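You operate a simulated robot arm through the tools that you are given. There is no shell and no other tool. Be economical: measure what you need, move in short steps, check, and stop when the job is done.

The job below is to be done with a simulated two-armed robot. You get a single attempt, and the scene is never put back.

## Task
Rinse the 30 mesh and the 60 mesh filter clean and stand them back in their holes.
Fine: use the rinse can, a spoonful spilt at most; leave the third filter.

It is judged by the outcome, as a careful person would: the job done as asked, and still so three seconds after it is handed in. It fails if anything else is knocked over, pushed out of place, dropped, spilled or broken.

## Robot
Two 7-joint arms with fingered hands on one trunk, on a base that drives. Base frame: it is fixed to the floor where the robot stands at the start and does not move with it; the origin is under the middle of the robot, x ahead of it, y to its left, z up; the surface under the hand at the start is at about z = 85. Lengths are in cm, angles in degrees, forces in N, time in s.
The left shoulder is at the start at [7.5, 17, 118.7], the right one opposite. With the tool pointing down near the work surface each hand reaches from about 32 to 78 cm from the robot's upright axis, wherever it stands, measured 20 degrees to its own side. Payload 4 kg a hand.
The tool frame of a hand sits at the grasp point between the pads (the TCP): z along the fingers, y along the line on which they close. The tips reach 2.6 cm beyond it. Largest opening 13.2 cm; the body of the gripper starts 7.3 cm behind the TCP. The gripper is a hand of 4 fingers: y runs from the thumb to the fingers, the wrist lies at [0, 0, -22.4] in the tool frame, and closing takes about 1.5 s.
Orientation is told as [roll, pitch, yaw] about the base's x, y, z axes, in that order, counted from this pose: with the fingers straight down and closing along the base's y, the tool's x points along the base's -x, its y along +y and its z along -z.

## Interface
- The arms move only by the tool nudge_tool. It takes "left_steps", "right_steps" or both (then of equal length, played together; a hand with none holds still); each is a list of rows, each a list of 6 numbers: the shift along the base's x, y, z in units of 25 mm (1.0 is 25 mm), then the turn, a rotation vector about the base's x, y, z in units of 5 degrees (1.0 is 5 degrees). In form: [[dx, dy, dz, rx, ry, rz], ...]. A call has 1 to 20 rows; each row shifts and turns the commanded pose from where the row before left it. "left_fingers" and "right_fingers" are, for a hand that has rows, the gripper command, from -1 (shut) to 1 (fully open), values between in proportion, set as the call begins (left out, the last holds). A call with a number of a shift or a turn outside -1 to 1 is refused whole. Each row takes 0.2 s and may step no farther than 5 cm and 8.6 degrees from the row before; otherwise, or with a gripper value out of range, the whole call is refused. Where a pose cannot be reached the arm comes as near as it can. A force on the tool above 40 N (or 10 N above the force at the start of the call, whichever is more), or a blocked arm, ends the call early, and 0.2 s more pass. The fingers move at their own pace (about 10.8 cm/s each) and stop on an object; they squeeze with about 32 N. The grip force told is the motor's: it shows also when the fingers shut on nothing. Time passes only in rows, and 0.2 s behind the last, so rows that do not move let the fingers close. It gives the time, the measured TCP pose, the force on the tool (base axes), the opening and the grip force at its end, in the units of the frame above (readings bear some noise), with the torque about the TCP (base axes, N m) and any sound that the robot's microphone picked up, and new pictures: "pictures" is both (left out), scene, wrist or none (wrist: the cameras of the hands that moved).
- Cameras (640 x 400 px; columns grow to the right, rows downward): "scene" is now at [16.72, 0.1, 137.15]; the picture's right is [0.01, -1.00, 0.00], its down [-0.47, -0.00, -0.88] and it looks along [0.88, 0.01, -0.47] (base axes); focal length 214 px, centre (320, 200). "left" rides on the left gripper at [-7.3, 0.6, -9.4] in its tool frame; the picture's right is [-0.08, -1.00, 0.00], its down [0.78, -0.06, -0.62] and it looks along [0.61, -0.05, 0.79] (tool axes); focal length 230 px, centre (320, 200). "right" rides on the right gripper at [7.3, 0.6, -9.4] in its tool frame; the picture's right is [-0.08, 1.00, 0.00], its down [-0.78, -0.06, -0.62] and it looks along [-0.61, -0.05, 0.79] (tool axes); focal length 230 px, centre (320, 200). There is no depth. A picture from a camera that has moved, and an enlarged one, comes with that camera's place and axes in the base frame and with its lens.
- move_column(by): slides the trunk up (or, below 0, down) by that many cm; the arms and the scene camera ride with it, the base frame stays. It gives what a move gives, with no picture.
- drive_base(legs): drives the robot by 1 to 6 legs, each [ahead, left, turn to the left] in cm, cm and degrees, along the robot's own axes; the way and the turn of a leg run together, so that a leg with both is an arc; at most 150 cm and 180 degrees a leg. The arms and the cameras ride along, it lands a little off, and it stops where it bumps. It gives what a move gives, and a new picture of the scene camera.
- move_fingers(finger1, finger2, finger3, thumb_bend, hand): sets how far each is bent, from 0 (flat) to 1 (curled in); at 0.3 the hand is open as for a grip, at 0.7 the pads meet at the TCP. One left out holds its place. A second passes; each finger stops where it meets its share of the squeeze, and holds until it gets a number again. A gripper value or a shape takes the hand back. It gives what a move gives, with no picture; readings hold the bend of each and the force on the fingers (four entries, about 0 where the hand has none), thumb and palm.
- grasp_type(shape, hand): the hand has 4 fingers and takes this shape, open, in about a second: jaw (thumb against the fingers, like two jaws); tri (thumb and two fingers); tip (a fingertip pinch); poke (one finger out to press); point (the index stretched); flat (the hand flat); cup (the hand cupped); fist (a fist). The gripper value then closes the fingers along that shape, each until it touches; the sizes above hold for jaw. It gives what a move gives, with no picture.
- aim_head(pan, tilt): turns the head with the scene camera to pan (to the left, within 80 degrees either way) and tilt (down, from -29 to 69), counted from straight ahead of the robot. It gives what a move gives, and a new picture of the scene camera.
- zoom(camera, box): a new picture of the part [left, top, right, bottom] of that camera's present view, enlarged. No time passes.
- finish_job(): hands the job in; it is judged then, once.

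Go step by step. Nothing tells you exact positions but the pictures and the camera data: compare them with the known pose of the tool, close in by small moves and look again before you grip or let go. The budget is 120 turns and 260 pictures, counting those below and the enlarged ones. Unless the task says otherwise, let go and move clear before handing in, and close with one line.

The tools are called as name(argument=value, ...) on one line, values as JSON. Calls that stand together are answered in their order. nudge_tool: Moves the arms, as the interface text tells. Its arguments: {"type":"object","properties":{"left_steps":{"type":"array","items":{"type":"array","items":{"type":"number"}}},"left_fingers":{"type":"number"},"right_steps":{"type":"array","items":{"type":"array","items":{"type":"number"}}},"right_fingers":{"type":"number"},"pictures":{"type":"string","enum":["both","scene","wrist","none"]}},"required":[]} The other tools are called the same way: move_column (by) slides the trunk up or down; grasp_type (shape, hand) gives the hand a shape; move_fingers (finger1, finger2, finger3, thumb_bend, hand) moves the fingers one by one; drive_base (legs) drives the base; aim_head (pan, tilt) turns the head that bears the scene camera; zoom (camera, box) takes an enlarged picture of a part of a camera's view; finish_job () hands the job in.

At the start:

```text
time: 0.0
left_position: [56.37, 33.16, 131.45]
left_orientation: [0.1, 0.0, 0.0]
left_contact_force: [-0.2, -0.4, -0.3]
left_torque: [-0.03, -0.02, 0.01]
left_grip_width: 13.17
left_gripper_force: 0.1
left_shape: jaw
left_bend: [0.3, 0.3, 0.3, 0.3]
left_finger forces: [0.0, 0.1, 0.0, 0.0, 0.1, 0.0]
right_position: [46.74, -16.5, 132.23]
right_orientation: [0.0, -0.1, -0.1]
right_contact_force: [-0.7, 0.7, 0.4]
right_torque: [0.02, -0.02, 0.0]
right_grip_width: 13.18
right_gripper_force: 0.1
right_shape: jaw
right_bend: [0.3, 0.3, 0.3, 0.3]
right_finger forces: [0.0, 0.1, 0.0, 0.0, 0.0, 0.1]
trunk travel left (down, up): [-20.0, 15.1]
robot x, y, heading: [0.37, -0.22, 0.1]
head pan, tilt: [0.6, 28.1]
```

scene: 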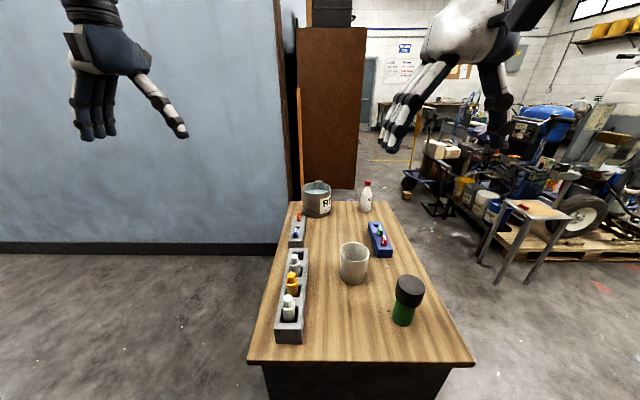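
right: 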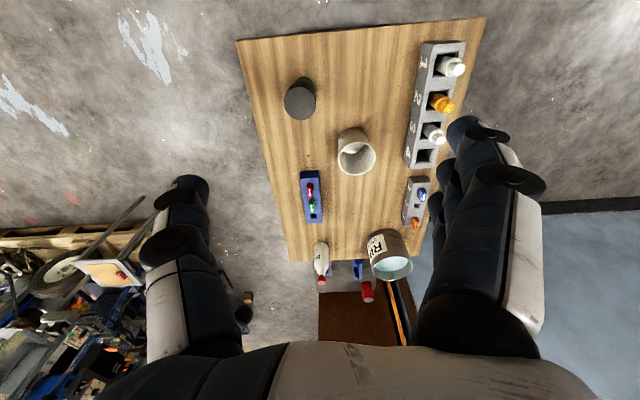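
left: 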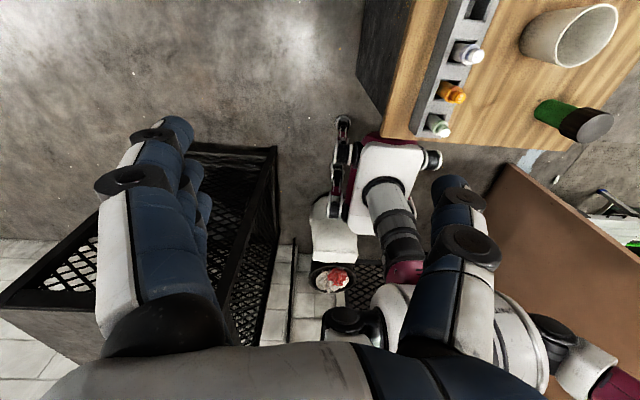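

I see a bench with a grey rack of holes on the left, two smaller blocks, a pail marked "R…", a cup, a small bottle and a green jar. I'll look closer before moving.

zoom(camera="scene", box=[260, 170, 420, 270])

zoom(camera="scene", box=[250, 240, 410, 350])

zoom(camera="right", box=[370, 30, 530, 130])

zoom(camera="right", box=[280, 160, 460, 310])

```text
4.00 times, centred on (340, 220) of scene
camera zoom: at [16.72, 0.1, 137.15], right [0.01, -1.0, 0.0], down [-0.47, 0.0, -0.88], along [0.88, 0.01, -0.47], focal length 858 px, centre (240, 120)
```

zoom: 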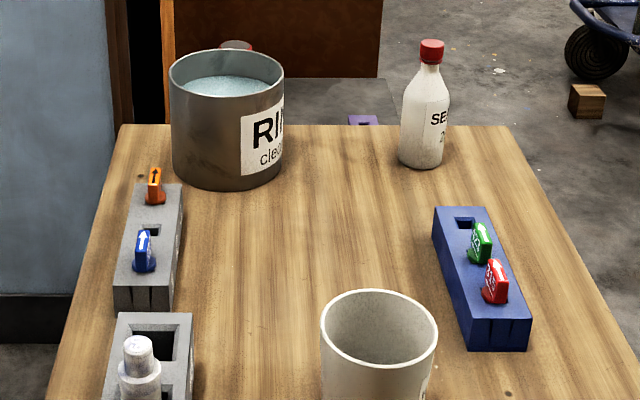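

```text
3.64 times, centred on (330, 295) of scene
camera zoom: at [16.72, 0.1, 137.15], right [0.01, -1.0, 0.0], down [-0.47, 0.0, -0.88], along [0.88, 0.01, -0.47], focal length 780 px, centre (284, -146)
```

zoom: 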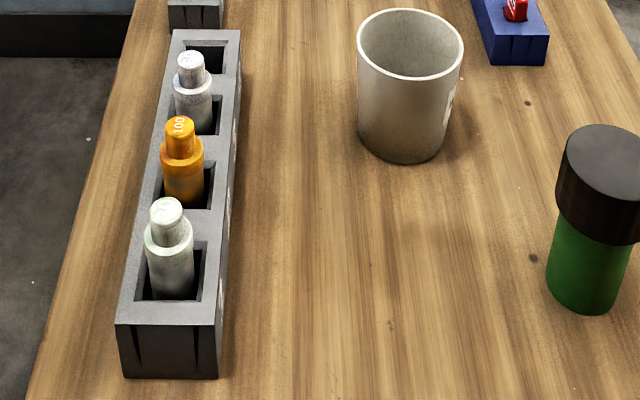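

```text
4.00 times, centred on (450, 80) of right
camera zoom: at [39.35, -15.77, 141.71], right [0.08, 1.0, 0.0], down [0.78, -0.06, 0.62], along [0.61, -0.05, -0.79], focal length 920 px, centre (-200, 680)
```

zoom: 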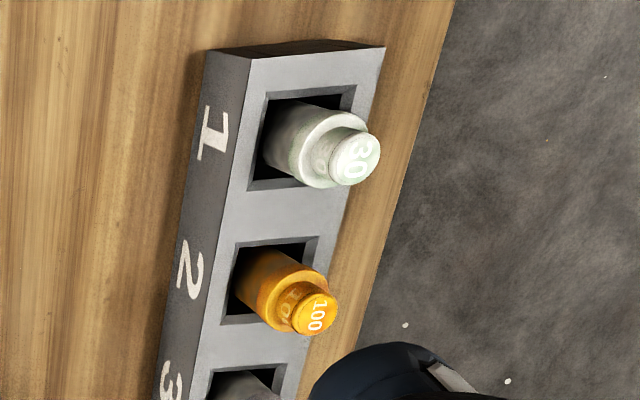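

```text
2.67 times, centred on (370, 235) of right
camera zoom: at [39.35, -15.77, 141.71], right [0.08, 1.0, 0.0], down [0.78, -0.06, 0.62], along [0.61, -0.05, -0.79], focal length 614 px, centre (187, 107)
```

zoom: 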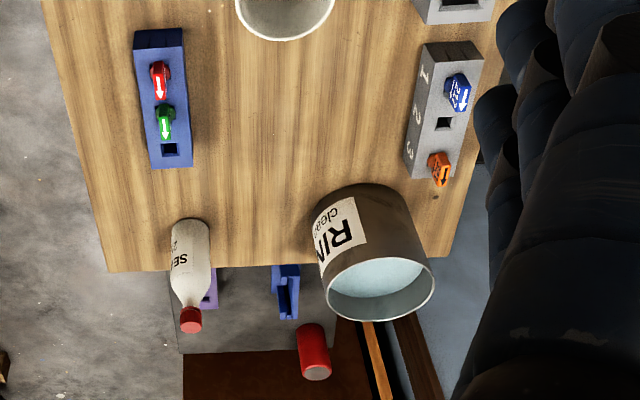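

The 30 mesh stands in hole 1 (about [49, 8, top 95]), the 100 in hole 2 and presumably the 60 in hole 3. The open rinse can is out of reach at about [106, 3], so the base must move; I'll look for a free side.

aim_head(pan=60, tilt=35)

aim_head(pan=-50, tilt=35)

```text
time: 1.3
left_position: [56.41, 33.09, 131.41]
left_orientation: [-0.1, 0.0, 0.0]
left_contact_force: [-0.1, -0.4, -0.4]
left_torque: [0.0, 0.02, -0.04]
left_grip_width: 13.17
left_gripper_force: 0.1
left_shape: jaw
left_bend: [0.3, 0.3, 0.3, 0.3]
left_finger forces: [0.0, 0.1, 0.0, 0.0, 0.1, 0.0]
right_position: [46.72, -16.53, 132.26]
right_orientation: [0.0, 0.0, 0.0]
right_contact_force: [-0.4, 0.0, -0.3]
right_torque: [0.01, 0.01, 0.0]
right_grip_width: 13.21
right_gripper_force: 0.0
right_shape: jaw
right_bend: [0.3, 0.3, 0.3, 0.3]
right_finger forces: [0.1, 0.0, 0.0, 0.1, 0.1, 0.1]
trunk travel left (down, up): [-20.0, 15.1]
robot x, y, heading: [0.41, 0.04, -0.1]
head pan, tilt: [60.0, 35.0]
camera scene: at [12.02, 7.63, 136.07], right [0.87, -0.5, 0.0], down [-0.29, -0.5, -0.82], along [0.41, 0.71, -0.57], focal length 214 px, centre (320, 200)
```

scene: 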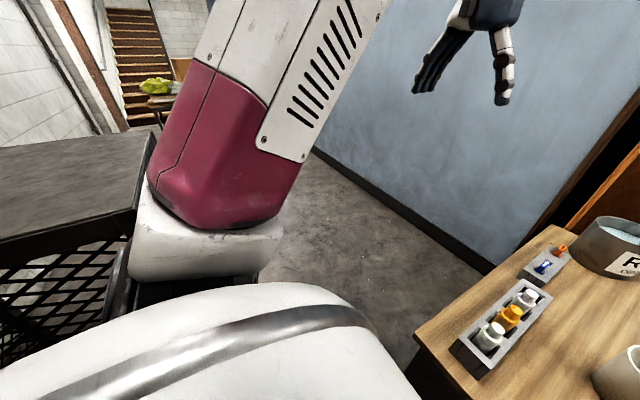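

```text
time: 3.2
left_position: [56.42, 33.21, 131.4]
left_orientation: [0.0, 0.0, -0.1]
left_contact_force: [0.3, -0.8, -0.9]
left_torque: [0.02, 0.04, -0.02]
left_grip_width: 13.18
left_gripper_force: 0.1
left_shape: jaw
left_bend: [0.3, 0.3, 0.3, 0.3]
left_finger forces: [0.1, 0.0, 0.0, 0.0, 0.1, 0.1]
right_position: [46.49, -16.46, 132.25]
right_orientation: [0.0, 0.0, 0.0]
right_contact_force: [0.3, -0.2, -0.1]
right_torque: [-0.01, -0.01, -0.02]
right_grip_width: 13.19
right_gripper_force: 0.1
right_shape: jaw
right_bend: [0.3, 0.3, 0.3, 0.3]
right_finger forces: [0.1, 0.1, 0.0, 0.0, 0.0, 0.0]
trunk travel left (down, up): [-20.0, 15.1]
robot x, y, heading: [-0.26, -0.15, -0.1]
head pan, tilt: [-50.0, 35.0]
camera scene: at [13.27, -6.73, 136.07], right [-0.77, -0.64, 0.0], down [-0.37, 0.44, -0.82], along [0.53, -0.63, -0.57], focal length 214 px, centre (320, 200)
```

scene: 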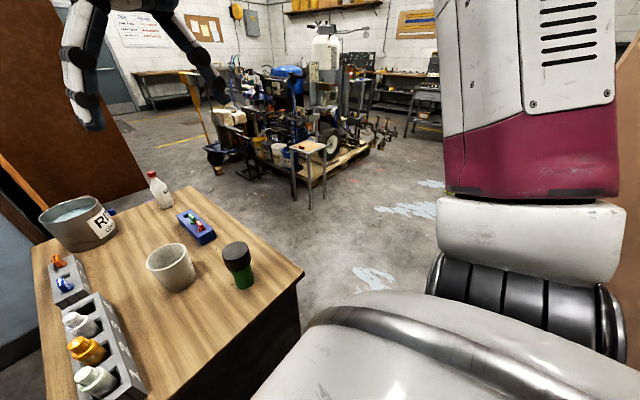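

The right side is open floor; on the left a crate stands close. I'll look down to see how far the base and the table are apart.

aim_head(pan=0, tilt=69)

aim_head(pan=80, tilt=60)

aim_head(pan=30, tilt=55)

```text
time: 4.3
left_position: [56.44, 33.19, 131.39]
left_orientation: [0.1, 0.0, 0.0]
left_contact_force: [-0.2, 0.3, 1.1]
left_torque: [0.0, 0.0, 0.0]
left_grip_width: 13.19
left_gripper_force: 0.1
left_shape: jaw
left_bend: [0.3, 0.3, 0.3, 0.3]
left_finger forces: [0.0, 0.0, 0.0, 0.0, 0.0, 0.1]
right_position: [46.63, -16.48, 132.2]
right_orientation: [0.0, 0.0, 0.0]
right_contact_force: [0.5, -0.2, -0.5]
right_torque: [-0.02, 0.01, 0.02]
right_grip_width: 13.2
right_gripper_force: 0.1
right_shape: jaw
right_bend: [0.3, 0.3, 0.3, 0.3]
right_finger forces: [0.0, 0.1, 0.1, 0.0, 0.0, 0.0]
trunk travel left (down, up): [-20.0, 15.1]
robot x, y, heading: [-0.21, -0.06, -0.0]
head pan, tilt: [0.0, 68.8]
camera scene: at [13.2, 0.0, 131.7], right [0.0, -1.0, 0.0], down [-0.93, 0.0, -0.36], along [0.36, 0.0, -0.93], focal length 214 px, centre (320, 200)
```

scene: 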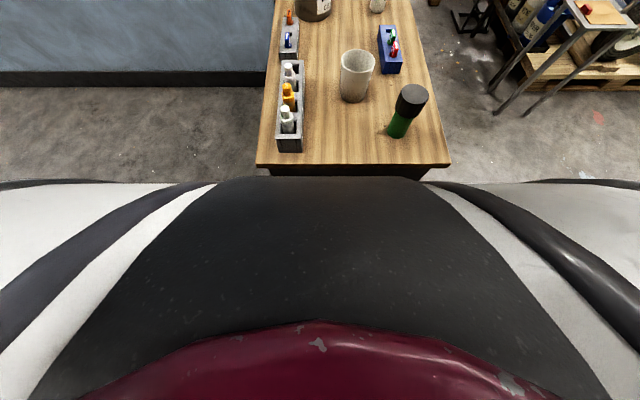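

```text
time: 5.9
left_position: [56.51, 33.15, 131.49]
left_orientation: [0.1, 0.0, -0.1]
left_contact_force: [0.8, -0.2, 0.5]
left_torque: [0.0, 0.0, -0.01]
left_grip_width: 13.17
left_gripper_force: 0.1
left_shape: jaw
left_bend: [0.3, 0.3, 0.3, 0.3]
left_finger forces: [0.0, 0.0, 0.1, 0.1, 0.1, 0.0]
right_position: [46.64, -16.38, 132.27]
right_orientation: [0.1, 0.1, 0.0]
right_contact_force: [1.4, -0.3, -0.1]
right_torque: [0.01, 0.01, -0.02]
right_grip_width: 13.18
right_gripper_force: 0.1
right_shape: jaw
right_bend: [0.3, 0.3, 0.3, 0.3]
right_finger forces: [0.0, 0.1, 0.0, 0.0, 0.0, 0.0]
trunk travel left (down, up): [-20.0, 15.1]
robot x, y, heading: [-0.24, 0.28, 0.2]
head pan, tilt: [80.0, 60.0]
camera scene: at [8.77, 6.57, 132.64], right [0.98, -0.17, 0.0], down [-0.15, -0.85, -0.5], along [0.09, 0.49, -0.87], focal length 214 px, centre (320, 200)
```

scene: 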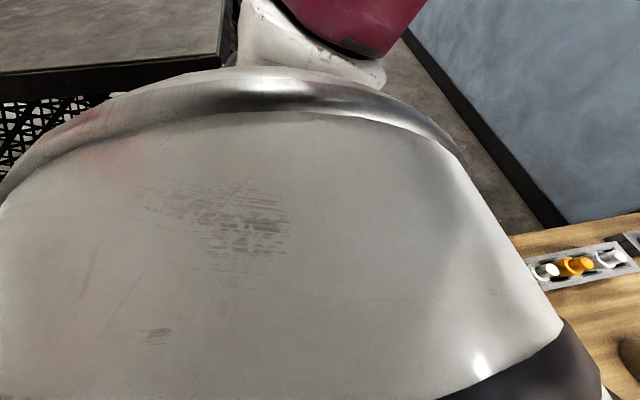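

```text
time: 7.1
left_position: [56.41, 33.26, 131.49]
left_orientation: [-0.1, 0.0, 0.0]
left_contact_force: [0.3, 1.4, 0.8]
left_torque: [0.01, -0.03, 0.0]
left_grip_width: 13.18
left_gripper_force: 0.0
left_shape: jaw
left_bend: [0.3, 0.3, 0.3, 0.3]
left_finger forces: [0.1, 0.1, 0.0, 0.1, 0.0, 0.1]
right_position: [46.77, -16.38, 132.3]
right_orientation: [-0.1, 0.0, 0.0]
right_contact_force: [-0.1, 0.4, 0.9]
right_torque: [0.02, 0.02, -0.01]
right_grip_width: 13.2
right_gripper_force: 0.0
right_shape: jaw
right_bend: [0.3, 0.3, 0.3, 0.3]
right_finger forces: [0.1, 0.1, 0.1, 0.0, 0.0, 0.0]
trunk travel left (down, up): [-20.0, 15.1]
robot x, y, heading: [-0.37, 0.17, -0.1]
head pan, tilt: [30.0, 55.0]
camera scene: at [13.84, 3.62, 133.24], right [0.5, -0.87, 0.0], down [-0.71, -0.41, -0.57], along [0.5, 0.29, -0.82], focal length 214 px, centre (320, 200)
```

scene: 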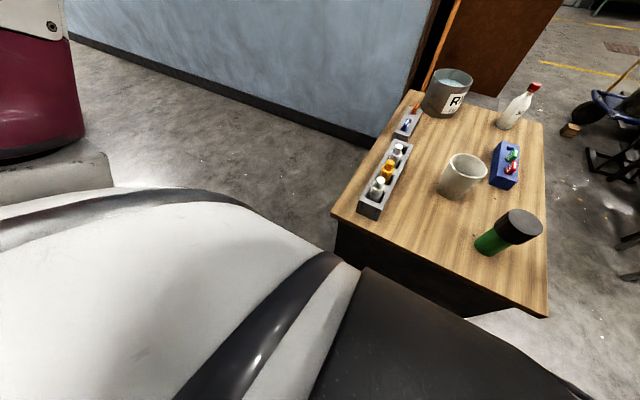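

I check the left side once more with a flatter view to decide which side of the bench to drive to.

aim_head(pan=80, tilt=25)

zoom(camera="left", box=[0, 0, 640, 400])

```text
time: 8.2
left_position: [56.56, 33.28, 131.43]
left_orientation: [0.0, 0.0, 0.0]
left_contact_force: [0.4, 0.1, -0.1]
left_torque: [-0.03, 0.01, 0.0]
left_grip_width: 13.18
left_gripper_force: 0.0
left_shape: jaw
left_bend: [0.3, 0.3, 0.3, 0.3]
left_finger forces: [0.0, 0.0, 0.1, 0.0, 0.0, 0.0]
right_position: [46.71, -16.5, 132.29]
right_orientation: [0.0, 0.0, 0.1]
right_contact_force: [-0.6, -0.5, 0.4]
right_torque: [-0.03, 0.0, 0.03]
right_grip_width: 13.16
right_gripper_force: 0.1
right_shape: jaw
right_bend: [0.3, 0.3, 0.3, 0.3]
right_finger forces: [0.0, 0.1, 0.0, 0.0, 0.0, 0.0]
trunk travel left (down, up): [-20.0, 15.1]
robot x, y, heading: [-0.06, -0.41, 0.0]
head pan, tilt: [80.0, 25.0]
camera scene: at [9.21, 9.08, 137.64], right [0.98, -0.17, 0.0], down [-0.07, -0.42, -0.91], along [0.16, 0.89, -0.42], focal length 214 px, centre (320, 200)
```

scene: 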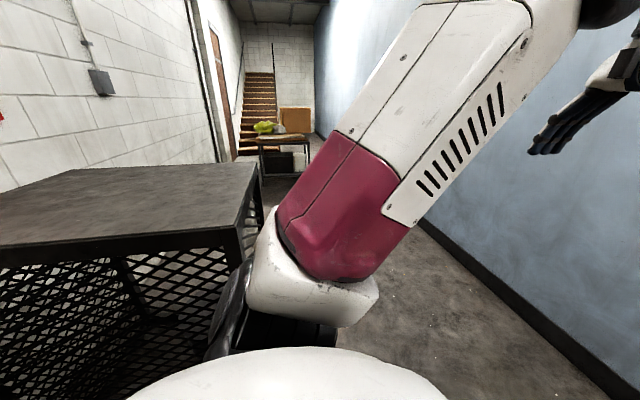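

```text
1.00 times, centred on (320, 200) of left (not enlarged: the box is as wide or as high as the picture)
camera zoom: at [63.62, 33.79, 140.77], right [0.08, -1.0, 0.0], down [-0.78, -0.06, 0.62], along [-0.61, -0.05, -0.79], focal length 230 px, centre (320, 200)
```

zoom: 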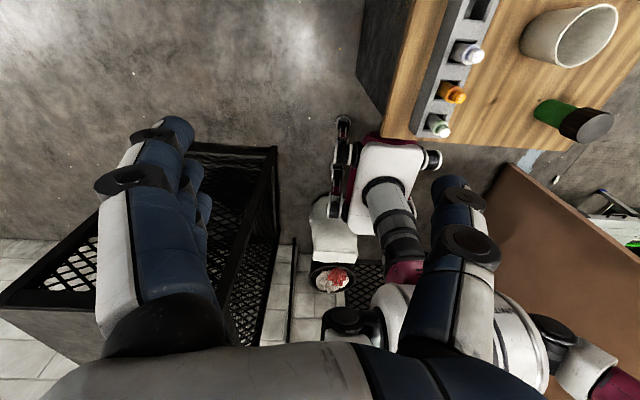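

The left passage between bench and crate desk is narrow, the right is open. Plan: pick the 30 and 60 mesh from here (one per hand), drive to the right side of the bench to rinse, and come back. First I bring the left hand above filter 30.

aim_head(pan=0, tilt=45)

nudge_tool(left_steps=[[-0.276, -0.924, -0.6, 0, 0, 0], [-0.276, -0.924, -0.6, 0, 0, 0], [-0.276, -0.924, -0.6, 0, 0, 0], [-0.276, -0.924, -0.6, 0, 0, 0], [-0.276, -0.924, -0.6, 0, 0, 0], [-0.276, -0.924, -0.6, 0, 0, 0], [-0.276, -0.924, -0.6, 0, 0, 0], [-0.276, -0.924, -0.6, 0, 0, 0], [-0.276, -0.924, -0.6, 0, 0, 0], [-0.276, -0.924, -0.6, 0, 0, 0], [-0.276, -0.924, -0.6, 0, 0, 0]], right_steps=[[0, -0.4, 0, 0, 0, 0], [0, -0.4, 0, 0, 0, 0], [0, -0.4, 0, 0, 0, 0], [0, -0.4, 0, 0, 0, 0], [0, -0.4, 0, 0, 0, 0], [0, -0.4, 0, 0, 0, 0], [0, -0.4, 0, 0, 0, 0], [0, -0.4, 0, 0, 0, 0], [0, -0.4, 0, 0, 0, 0], [0, -0.4, 0, 0, 0, 0], [0, -0.4, 0, 0, 0, 0]], pictures="both")

```text
time: 9.8
left_position: [56.47, 33.15, 131.53]
left_orientation: [0.0, -0.1, 0.0]
left_contact_force: [0.1, 0.6, -0.1]
left_torque: [0.02, -0.01, -0.02]
left_grip_width: 13.17
left_gripper_force: 0.1
left_shape: jaw
left_bend: [0.3, 0.3, 0.3, 0.3]
left_finger forces: [0.1, 0.1, 0.0, 0.0, 0.0, 0.0]
right_position: [46.67, -16.43, 132.25]
right_orientation: [0.0, 0.0, 0.0]
right_contact_force: [-0.3, 0.0, -0.1]
right_torque: [0.02, -0.01, 0.0]
right_grip_width: 13.2
right_gripper_force: 0.1
right_shape: jaw
right_bend: [0.3, 0.3, 0.3, 0.3]
right_finger forces: [0.0, 0.0, 0.0, 0.0, 0.0, 0.1]
trunk travel left (down, up): [-20.0, 15.1]
robot x, y, heading: [0.28, 0.05, 0.3]
head pan, tilt: [0.0, 45.0]
camera scene: at [15.74, 0.02, 134.59], right [0.0, -1.0, 0.0], down [-0.71, 0.0, -0.71], along [0.71, 0.0, -0.71], focal length 214 px, centre (320, 200)
```

scene: 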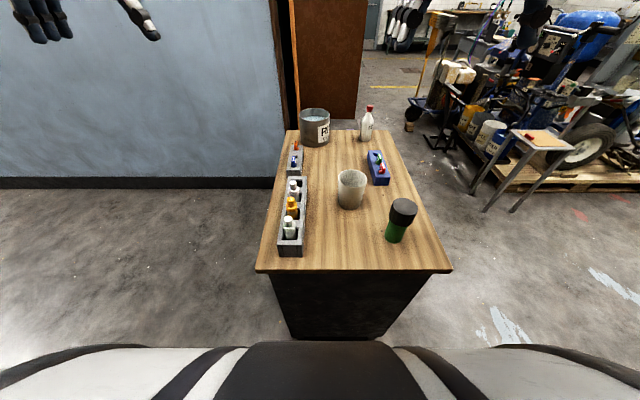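

```text
time: 12.2
left_position: [49.22, 8.41, 115.33]
left_orientation: [-2.3, 0.4, 1.0]
left_contact_force: [-0.2, 0.1, -0.3]
left_torque: [0.02, -0.04, -0.01]
left_grip_width: 13.18
left_gripper_force: 0.0
left_shape: jaw
left_bend: [0.3, 0.3, 0.3, 0.3]
left_finger forces: [0.0, 0.0, 0.0, 0.1, 0.0, 0.0]
right_position: [46.67, -27.48, 132.18]
right_orientation: [0.0, 0.0, 0.0]
right_contact_force: [0.3, -0.1, 0.5]
right_torque: [0.01, 0.02, 0.04]
right_grip_width: 13.18
right_gripper_force: 0.1
right_shape: jaw
right_bend: [0.3, 0.3, 0.3, 0.3]
right_finger forces: [0.0, 0.0, 0.1, 0.0, 0.1, 0.1]
trunk travel left (down, up): [-20.0, 15.1]
robot x, y, heading: [0.08, 0.05, 0.0]
head pan, tilt: [0.0, 45.0]
camera scene: at [15.76, -0.01, 134.58], right [0.0, -1.0, 0.0], down [-0.71, 0.0, -0.71], along [0.71, 0.0, -0.71], focal length 214 px, centre (320, 200)
camera right: at [39.31, -26.81, 141.68], right [0.08, 1.0, 0.0], down [0.79, -0.06, 0.62], along [0.61, -0.05, -0.79], focal length 230 px, centre (320, 200)
camera left: at [56.4, 9.44, 124.62], right [0.09, -0.99, 0.04], down [-0.78, -0.05, 0.62], along [-0.62, -0.09, -0.78], focal length 230 px, centre (320, 200)
```

scene: 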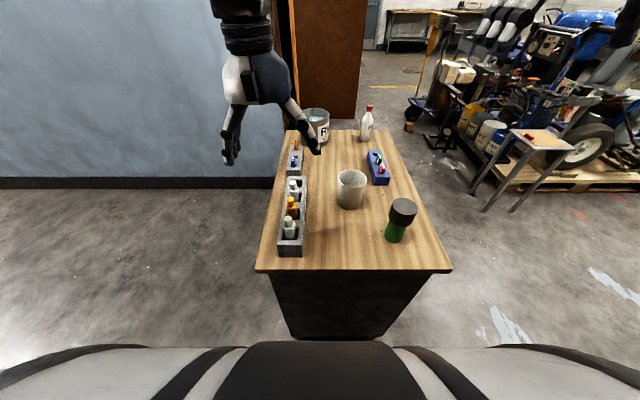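
right: 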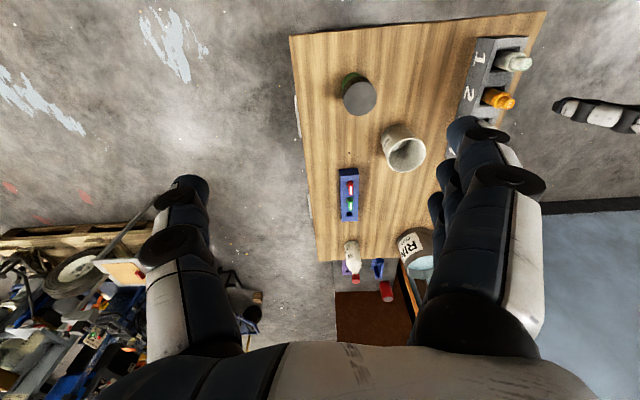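
left: 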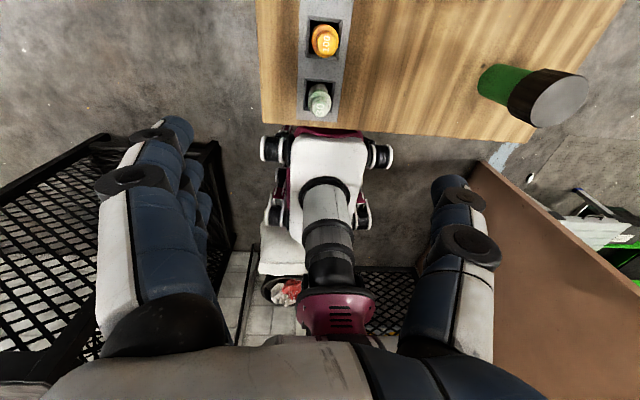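

The left hand is above the rack. I zoom in to fix the filter's position precisely.

zoom(camera="left", box=[250, 0, 410, 130])

zoom(camera="scene", box=[260, 130, 340, 270])

```text
3.08 times, centred on (330, 65) of left
camera zoom: at [56.4, 9.44, 124.62], right [0.09, -0.99, 0.04], down [-0.78, -0.05, 0.62], along [-0.62, -0.09, -0.78], focal length 708 px, centre (289, 615)
```

zoom: 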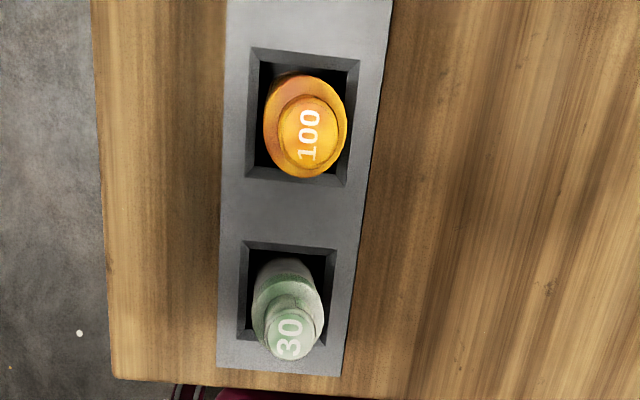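

```text
2.86 times, centred on (300, 200) of scene
camera zoom: at [15.76, -0.01, 134.58], right [0.0, -1.0, 0.0], down [-0.71, 0.0, -0.71], along [0.71, 0.0, -0.71], focal length 613 px, centre (377, 200)
```

zoom: 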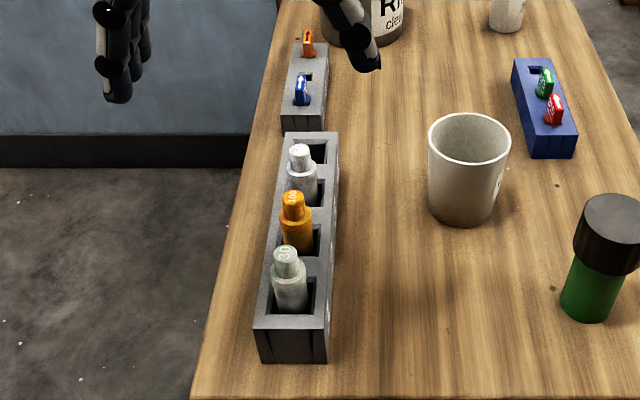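

Filter 30's cap is at about [48, 7.4], top z ≈ 96; hole pitch about 6.5. I descend part way and check the alignment.

nudge_tool(left_steps=[[-0.05, -0.03, -0.8, 0, 0, 0], [-0.05, -0.03, -0.8, 0, 0, 0], [-0.05, -0.03, -0.8, 0, 0, 0], [-0.05, -0.03, -0.8, 0, 0, 0], [-0.05, -0.03, -0.8, 0, 0, 0], [0, 0, 0, 0, 0, 0], [0, 0, 0, 0, 0, 0]], pictures="both")

zoom(camera="scene", box=[220, 130, 380, 270])

```text
time: 13.8
left_position: [48.9, 7.97, 106.59]
left_orientation: [-4.7, -0.2, 1.9]
left_contact_force: [0.5, -0.1, 0.8]
left_torque: [0.04, 0.01, 0.0]
left_grip_width: 13.19
left_gripper_force: 0.0
left_shape: jaw
left_bend: [0.3, 0.3, 0.3, 0.3]
left_finger forces: [0.1, 0.0, 0.1, 0.0, 0.0, 0.1]
right_position: [46.56, -27.39, 132.21]
right_orientation: [0.0, 0.1, 0.0]
right_contact_force: [-0.4, 0.4, -0.1]
right_torque: [-0.01, 0.02, -0.04]
right_grip_width: 13.2
right_gripper_force: 0.1
right_shape: jaw
right_bend: [0.3, 0.3, 0.3, 0.3]
right_finger forces: [0.0, 0.0, 0.1, 0.1, 0.0, 0.0]
trunk travel left (down, up): [-20.0, 15.1]
robot x, y, heading: [-0.1, -0.22, 0.3]
head pan, tilt: [0.0, 45.0]
camera scene: at [15.75, 0.01, 134.58], right [0.0, -1.0, 0.0], down [-0.71, 0.0, -0.71], along [0.71, 0.0, -0.71], focal length 214 px, centre (320, 200)
camera left: at [56.04, 9.48, 115.83], right [0.11, -0.99, 0.08], down [-0.79, -0.04, 0.62], along [-0.61, -0.13, -0.78], focal length 230 px, centre (320, 200)
```

scene: 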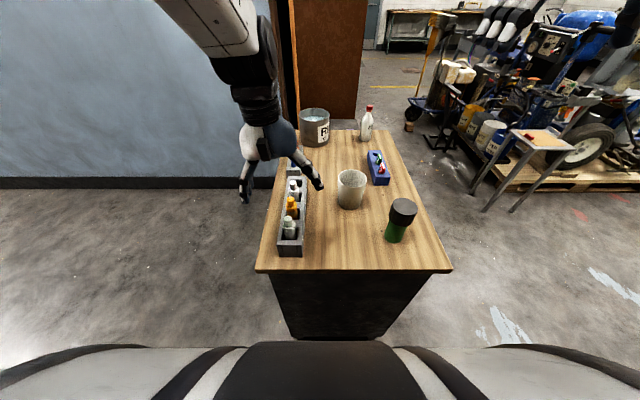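
left: 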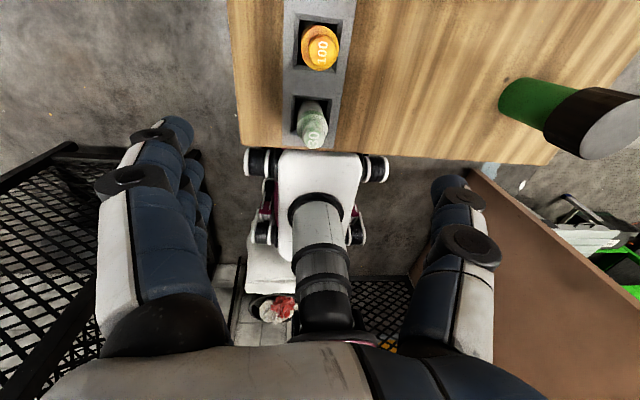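

```text
2.86 times, centred on (300, 200) of scene
camera zoom: at [15.75, 0.01, 134.58], right [0.0, -1.0, 0.0], down [-0.71, 0.0, -0.71], along [0.71, 0.0, -0.71], focal length 613 px, centre (377, 200)
```

zoom: 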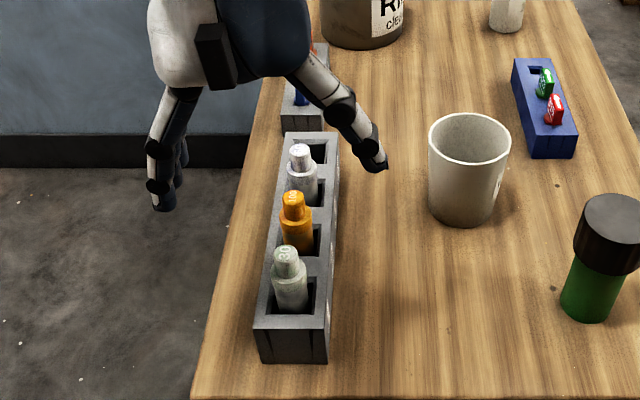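

The left arm is at a joint limit here (tilting as it descends). I'll raise it and shift the base to the right so the rack lies more to its left.

nudge_tool(left_steps=[[0.05, 0.1, 0.9, 0, 0, 0], [0.05, 0.1, 0.9, 0, 0, 0], [0.05, 0.1, 0.9, 0, 0, 0], [0.05, 0.1, 0.9, 0, 0, 0], [0, 0, 0.6, 0, 0, 0], [0, 0, 0, 0, 0, 0]], pictures="none")

drive_base(legs=[[0, -14, 0]])

```text
time: 15.2
left_position: [48.76, 8.22, 115.59]
left_orientation: [0.0, -0.1, -0.2]
left_contact_force: [-1.1, 0.2, -0.6]
left_torque: [0.0, 0.01, -0.01]
left_grip_width: 13.2
left_gripper_force: 0.1
left_shape: jaw
left_bend: [0.3, 0.3, 0.3, 0.3]
left_finger forces: [0.1, 0.0, 0.0, 0.1, 0.1, 0.1]
right_position: [46.59, -27.41, 132.21]
right_orientation: [-0.1, -0.1, 0.1]
right_contact_force: [-0.2, 0.3, 0.7]
right_torque: [-0.01, 0.02, 0.01]
right_grip_width: 13.18
right_gripper_force: 0.1
right_shape: jaw
right_bend: [0.3, 0.3, 0.3, 0.3]
right_finger forces: [0.0, 0.0, 0.0, 0.0, 0.0, 0.1]
trunk travel left (down, up): [-20.0, 15.1]
robot x, y, heading: [0.02, -0.12, -0.2]
head pan, tilt: [0.0, 45.0]
```

```text
time: 17.0
left_position: [48.74, -5.47, 115.66]
left_orientation: [0.0, 0.0, 0.0]
left_contact_force: [-0.1, 0.3, 0.5]
left_torque: [0.02, -0.01, 0.01]
left_grip_width: 13.19
left_gripper_force: 0.0
left_shape: jaw
left_bend: [0.3, 0.3, 0.3, 0.3]
left_finger forces: [0.0, 0.0, 0.1, 0.0, 0.1, 0.0]
right_position: [46.62, -41.25, 132.11]
right_orientation: [0.0, 0.0, 0.0]
right_contact_force: [-0.6, 0.6, -0.2]
right_torque: [-0.02, 0.01, 0.0]
right_grip_width: 13.15
right_gripper_force: 0.0
right_shape: jaw
right_bend: [0.3, 0.3, 0.3, 0.3]
right_finger forces: [0.0, 0.0, 0.0, 0.1, 0.1, 0.1]
trunk travel left (down, up): [-20.0, 15.1]
robot x, y, heading: [-0.27, -13.27, 0.0]
head pan, tilt: [0.0, 45.0]
camera scene: at [15.73, -13.79, 134.59], right [0.0, -1.0, 0.0], down [-0.71, 0.0, -0.71], along [0.71, 0.0, -0.71], focal length 214 px, centre (320, 200)
```

scene: 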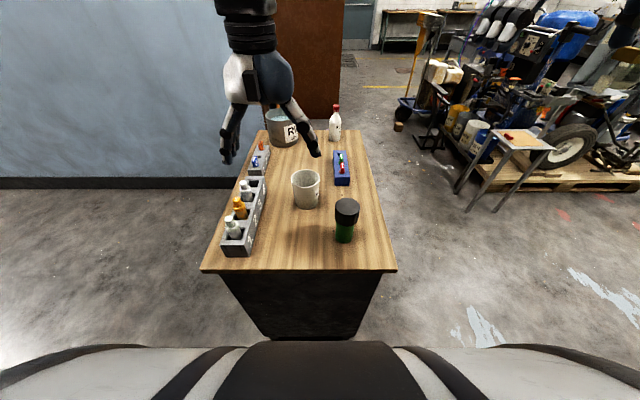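

Base shifted by 13.7 cm. Now I move the left hand back over filter 30 and descend to z ≈ 105.

nudge_tool(left_steps=[[-0.05, 0.86, 0, 0, 0, 0], [-0.05, 0.86, 0, 0, 0, 0], [-0.05, 0.86, 0, 0, 0, 0], [-0.05, 0.86, 0, 0, 0, 0], [-0.05, 0.86, 0, 0, 0, 0], [-0.05, 0.86, 0, 0, 0, 0], [0, 0, -0.9, 0, 0, 0], [0, 0, -0.9, 0, 0, 0], [0, 0, -0.9, 0, 0, 0], [0, 0, -0.9, 0, 0, 0], [0, 0, -0.6, 0, 0, 0], [0, 0, 0, 0, 0, 0], [0, 0, 0, 0, 0, 0]], pictures="wrist")

zoom(camera="scene", box=[160, 130, 320, 270])

zoom(camera="left", box=[240, 0, 400, 160])

```text
time: 19.8
left_position: [48.17, 7.54, 104.85]
left_orientation: [0.1, 0.0, -0.1]
left_contact_force: [0.1, -0.3, -0.2]
left_torque: [-0.03, 0.0, -0.04]
left_grip_width: 13.17
left_gripper_force: 0.0
left_shape: jaw
left_bend: [0.3, 0.3, 0.3, 0.3]
left_finger forces: [0.0, 0.0, 0.0, 0.0, 0.1, 0.0]
right_position: [46.57, -41.28, 132.22]
right_orientation: [-0.1, 0.0, 0.0]
right_contact_force: [0.0, 0.1, -0.5]
right_torque: [0.04, -0.01, 0.01]
right_grip_width: 13.17
right_gripper_force: 0.1
right_shape: jaw
right_bend: [0.3, 0.3, 0.3, 0.3]
right_finger forces: [0.0, 0.1, 0.0, 0.0, 0.1, 0.0]
trunk travel left (down, up): [-20.0, 15.1]
robot x, y, heading: [-0.14, -13.79, 0.2]
head pan, tilt: [0.0, 45.0]
camera left: at [55.2, 8.0, 114.19], right [0.08, -1.0, 0.0], down [-0.79, -0.06, 0.62], along [-0.61, -0.05, -0.79], focal length 230 px, centre (320, 200)
```

left: 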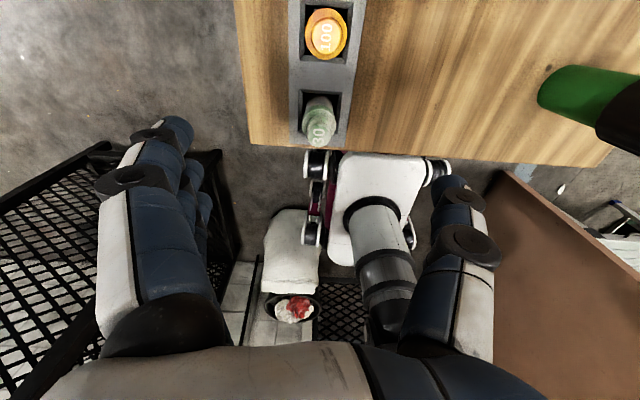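

```text
2.86 times, centred on (240, 200) of scene
camera zoom: at [15.74, -13.76, 134.59], right [0.0, -1.0, 0.0], down [-0.71, 0.0, -0.71], along [0.71, 0.0, -0.71], focal length 613 px, centre (549, 200)
```

zoom: 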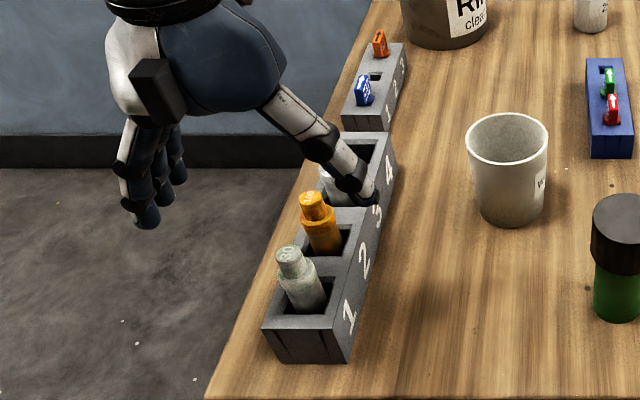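

```text
2.50 times, centred on (320, 80) of left
camera zoom: at [55.2, 8.0, 114.19], right [0.08, -1.0, 0.0], down [-0.79, -0.06, 0.62], along [-0.61, -0.05, -0.79], focal length 575 px, centre (320, 500)
```

zoom: 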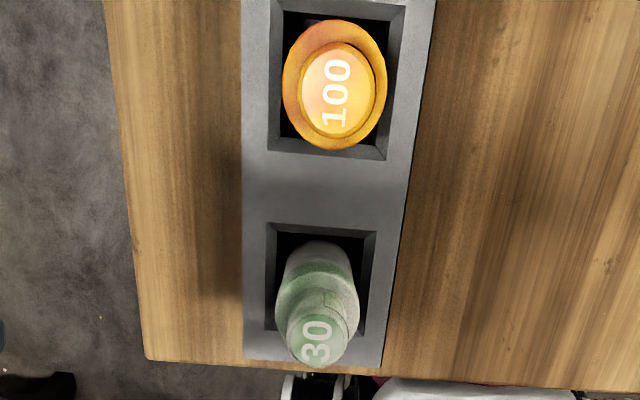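

Aligned: cap top at [48.0, 7.4, 96.5], hand at [48.2, 7.5]. I lower to z ≈ 94.2 around the filter.

nudge_tool(left_steps=[[0, 0, -0.8, 0, 0, 0], [-0.05, -0.03, -0.8, 0, 0, 0], [0, 0, -0.8, 0, 0, 0], [0, 0, -0.8, 0, 0, 0], [0, 0, -0.6, 0, 0, 0], [0, 0, -0.46, 0, 0, 0], [0, 0, 0, 0, 0, 0], [0, 0, 0, 0, 0, 0]], pictures="wrist")

zoom(camera="scene", box=[160, 160, 320, 270])

```text
time: 21.6
left_position: [47.93, 7.34, 94.31]
left_orientation: [0.0, 0.0, 0.0]
left_contact_force: [0.3, -0.1, 0.0]
left_torque: [0.0, -0.03, 0.0]
left_grip_width: 13.2
left_gripper_force: 0.0
left_shape: jaw
left_bend: [0.3, 0.3, 0.3, 0.3]
left_finger forces: [0.0, 0.0, 0.1, 0.0, 0.0, 0.0]
right_position: [46.6, -41.19, 132.11]
right_orientation: [0.1, 0.1, 0.0]
right_contact_force: [0.4, -0.4, -0.5]
right_torque: [-0.01, 0.0, 0.01]
right_grip_width: 13.17
right_gripper_force: 0.1
right_shape: jaw
right_bend: [0.3, 0.3, 0.3, 0.3]
right_finger forces: [0.1, 0.1, 0.0, 0.1, 0.1, 0.0]
trunk travel left (down, up): [-20.0, 15.1]
robot x, y, heading: [0.05, -13.65, 0.1]
head pan, tilt: [0.0, 45.0]
camera left: at [55.19, 7.95, 103.65], right [0.08, -1.0, 0.0], down [-0.78, -0.06, 0.62], along [-0.61, -0.05, -0.79], focal length 230 px, centre (320, 200)
```

left: 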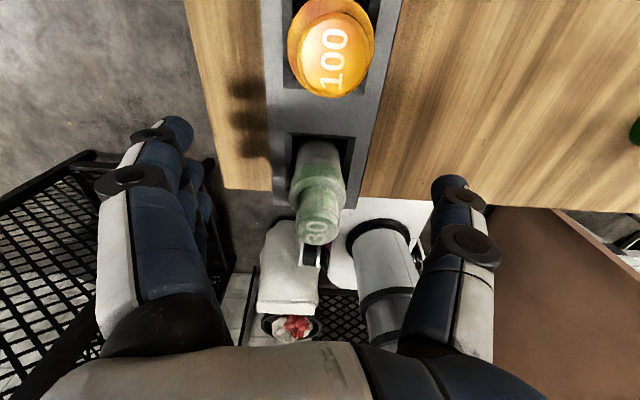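

```text
3.64 times, centred on (240, 215) of scene
camera zoom: at [15.74, -13.75, 134.59], right [0.0, -1.0, 0.0], down [-0.71, 0.0, -0.71], along [0.71, 0.0, -0.71], focal length 780 px, centre (611, 146)
```

zoom: 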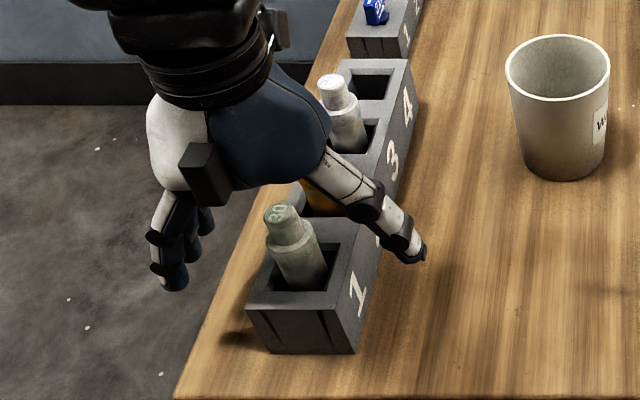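

The filter lies between thumb and fingers. I close the left hand.

nudge_tool(left_steps=[[0, 0, 0, 0, 0, 0], [0, 0, 0, 0, 0, 0], [0, 0, 0, 0, 0, 0], [0, 0, 0, 0, 0, 0], [0, 0, 0, 0, 0, 0], [0, 0, 0, 0, 0, 0], [0, 0, 0, 0, 0, 0], [0, 0, 0, 0, 0, 0]], left_fingers=-1, pictures="wrist")

zoom(camera="scene", box=[160, 160, 320, 270])

```text
time: 23.4
left_position: [48.11, 7.21, 94.34]
left_orientation: [0.0, -0.1, -0.1]
left_contact_force: [0.3, -10.5, -0.1]
left_torque: [-0.08, 0.01, -0.01]
left_grip_width: 0.76
left_gripper_force: 31.9
left_shape: jaw
left_bend: [0.69, 0.71, 0.69, 0.71]
left_finger forces: [0.0, 15.1, 0.4, 0.0, 26.0, 0.0]
right_position: [46.64, -41.41, 132.26]
right_orientation: [0.1, -0.1, -0.1]
right_contact_force: [-0.3, 0.0, -0.1]
right_torque: [0.0, -0.04, -0.01]
right_grip_width: 13.18
right_gripper_force: 0.1
right_shape: jaw
right_bend: [0.3, 0.3, 0.3, 0.3]
right_finger forces: [0.1, 0.0, 0.0, 0.0, 0.1, 0.0]
trunk travel left (down, up): [-20.0, 15.1]
robot x, y, heading: [0.28, -13.76, -0.1]
head pan, tilt: [0.0, 45.0]
camera left: at [55.19, 7.81, 103.68], right [0.08, -1.0, 0.0], down [-0.78, -0.06, 0.62], along [-0.61, -0.05, -0.79], focal length 230 px, centre (320, 200)
```

left: 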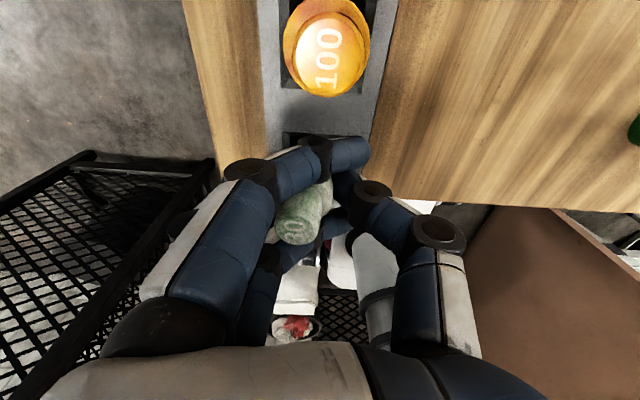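

```text
3.64 times, centred on (240, 215) of scene
camera zoom: at [15.74, -13.89, 134.59], right [0.0, -1.0, 0.0], down [-0.71, 0.0, -0.71], along [0.71, 0.0, -0.71], focal length 780 px, centre (611, 146)
```

zoom: 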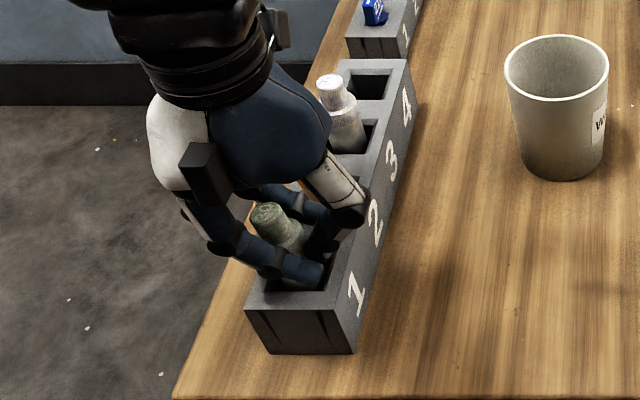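

Gripped, but the filter presses sideways on its hole (−10 N). I ease the hand towards −y a little to relieve it.

nudge_tool(left_steps=[[0, -0.1, 0, 0, 0, 0], [0, -0.1, 0, 0, 0, 0], [0, 0, 0, 0, 0, 0]], pictures="none")

```text
time: 24.2
left_position: [47.96, 6.9, 94.35]
left_orientation: [0.0, 0.0, 0.0]
left_contact_force: [1.4, 0.6, -1.0]
left_torque: [0.18, -0.01, -0.02]
left_grip_width: 0.7
left_gripper_force: 31.8
left_shape: jaw
left_bend: [0.69, 0.71, 0.69, 0.71]
left_finger forces: [0.0, 18.7, 0.1, 0.0, 17.6, 0.1]
right_position: [46.61, -41.24, 132.23]
right_orientation: [-0.1, 0.0, 0.0]
right_contact_force: [-0.4, 0.0, -0.6]
right_torque: [-0.04, 0.01, -0.04]
right_grip_width: 13.19
right_gripper_force: 0.1
right_shape: jaw
right_bend: [0.3, 0.3, 0.3, 0.3]
right_finger forces: [0.0, 0.0, 0.0, 0.0, 0.0, 0.0]
trunk travel left (down, up): [-20.0, 15.1]
robot x, y, heading: [-0.1, -13.65, 0.1]
head pan, tilt: [0.0, 45.0]
```

The forces are balanced now (18.7/17.6 N). I lift straight up and look.

nudge_tool(left_steps=[[0, 0, 0.3, 0, 0, 0], [0, 0, 0.5, 0, 0, 0], [0, 0, 0.7, 0, 0, 0], [0, 0, 0.8, 0, 0, 0], [0, 0, 0.8, 0, 0, 0], [0, 0, 0.8, 0, 0, 0], [0, 0, 0.8, 0, 0, 0], [0, 0, 0.8, 0, 0, 0], [0, 0, 0, 0, 0, 0]], pictures="both")

zoom(camera="scene", box=[160, 100, 320, 270])

```text
time: 26.2
left_position: [47.96, 7.05, 108.26]
left_orientation: [0.0, -0.1, 0.0]
left_contact_force: [0.8, -0.5, 0.6]
left_torque: [-0.02, 0.0, 0.0]
left_grip_width: 0.73
left_gripper_force: 31.5
left_shape: jaw
left_bend: [0.69, 0.69, 0.69, 0.73]
left_finger forces: [0.0, 18.9, 0.0, 0.0, 18.7, 0.0]
right_position: [46.54, -41.27, 132.22]
right_orientation: [-0.1, 0.0, 0.0]
right_contact_force: [-0.1, -0.6, -0.3]
right_torque: [0.0, 0.03, 0.02]
right_grip_width: 13.18
right_gripper_force: 0.0
right_shape: jaw
right_bend: [0.3, 0.3, 0.3, 0.3]
right_finger forces: [0.0, 0.0, 0.0, 0.1, 0.0, 0.1]
trunk travel left (down, up): [-20.0, 15.1]
robot x, y, heading: [0.16, -13.76, 0.2]
head pan, tilt: [0.0, 45.0]
camera scene: at [15.77, -13.74, 134.58], right [0.0, -1.0, 0.0], down [-0.71, 0.0, -0.71], along [0.71, 0.0, -0.71], focal length 214 px, centre (320, 200)
camera left: at [55.1, 7.63, 117.52], right [0.08, -1.0, 0.0], down [-0.78, -0.06, 0.62], along [-0.62, -0.05, -0.79], focal length 230 px, centre (320, 200)
```

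scene: 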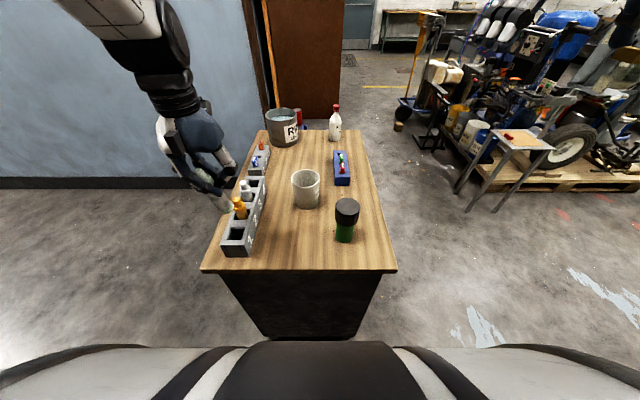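
left: 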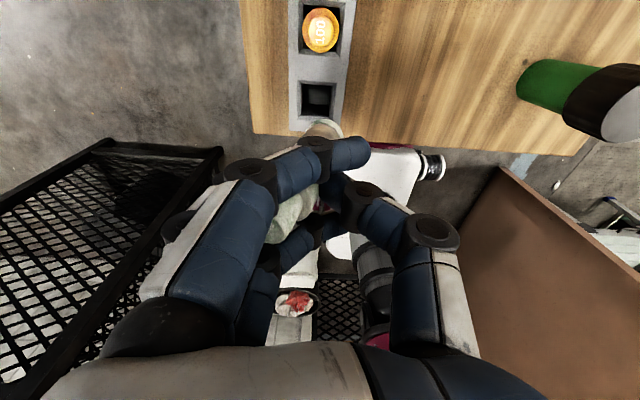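

```text
2.35 times, centred on (240, 185) of scene
camera zoom: at [15.77, -13.74, 134.58], right [0.0, -1.0, 0.0], down [-0.71, 0.0, -0.71], along [0.71, 0.0, -0.71], focal length 505 px, centre (508, 235)
```

zoom: 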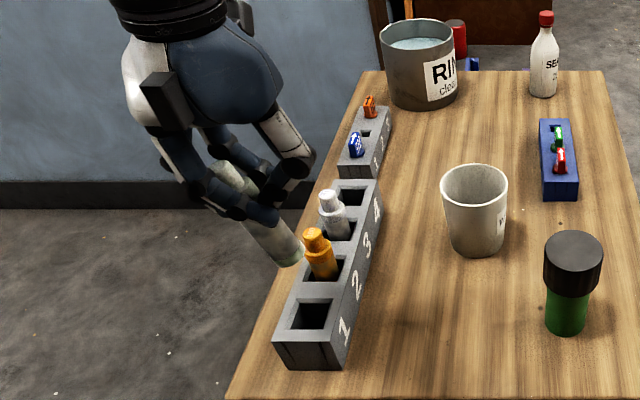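

The filter is held with a slight tilt (~11° about x, bottom toward −y), length about 9.7 cm. I raise it and shift the base left so the right hand can take the 60 mesh in hole 3.

nudge_tool(left_steps=[[0, 0.2, 0.8, 0, 0, 0], [0, 0.2, 0.8, 0, 0, 0], [0, 0.2, 0.8, 0, 0, 0], [0, 0.2, 0.8, 0, 0, 0], [0, 0, 0, 0, 0, 0]], pictures="none")

drive_base(legs=[[0, 30, 0]])

```text
time: 27.4
left_position: [47.81, 9.11, 116.54]
left_orientation: [-1.5, -0.4, 0.3]
left_contact_force: [-1.0, -0.9, -0.4]
left_torque: [0.0, -0.05, 0.0]
left_grip_width: 0.73
left_gripper_force: 31.7
left_shape: jaw
left_bend: [0.69, 0.69, 0.69, 0.73]
left_finger forces: [0.1, 18.9, 0.1, 0.0, 18.7, 0.1]
right_position: [46.61, -41.31, 132.17]
right_orientation: [0.0, 0.0, 0.0]
right_contact_force: [0.5, -0.1, 0.5]
right_torque: [0.01, 0.02, 0.02]
right_grip_width: 13.19
right_gripper_force: 0.1
right_shape: jaw
right_bend: [0.3, 0.3, 0.3, 0.3]
right_finger forces: [0.0, 0.0, 0.0, 0.0, 0.0, 0.1]
trunk travel left (down, up): [-20.0, 15.1]
robot x, y, heading: [0.04, -13.52, -0.2]
head pan, tilt: [0.0, 45.0]
```

```text
time: 30.7
left_position: [47.94, 39.68, 116.39]
left_orientation: [-1.4, 0.0, 0.0]
left_contact_force: [-1.0, 0.8, 0.5]
left_torque: [-0.02, -0.01, 0.0]
left_grip_width: 0.75
left_gripper_force: 32.4
left_shape: jaw
left_bend: [0.69, 0.69, 0.69, 0.73]
left_finger forces: [0.1, 18.9, 0.0, 0.0, 18.8, 0.0]
right_position: [46.48, -10.75, 132.22]
right_orientation: [0.0, 0.0, -0.3]
right_contact_force: [-0.1, -0.2, 1.0]
right_torque: [-0.02, -0.05, 0.0]
right_grip_width: 13.17
right_gripper_force: 0.1
right_shape: jaw
right_bend: [0.3, 0.3, 0.3, 0.3]
right_finger forces: [0.0, 0.0, 0.0, 0.0, 0.1, 0.0]
trunk travel left (down, up): [-20.0, 15.1]
robot x, y, heading: [0.04, 16.76, -0.5]
head pan, tilt: [0.0, 45.0]
camera scene: at [15.83, 16.92, 134.59], right [-0.01, -1.0, 0.0], down [-0.71, 0.0, -0.71], along [0.71, 0.0, -0.71], focal length 214 px, centre (320, 200)
```

scene: 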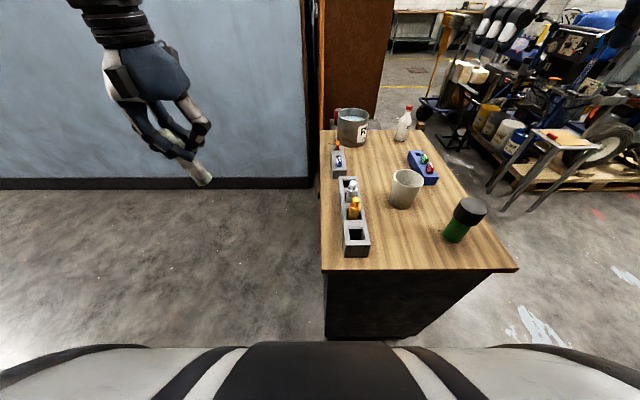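

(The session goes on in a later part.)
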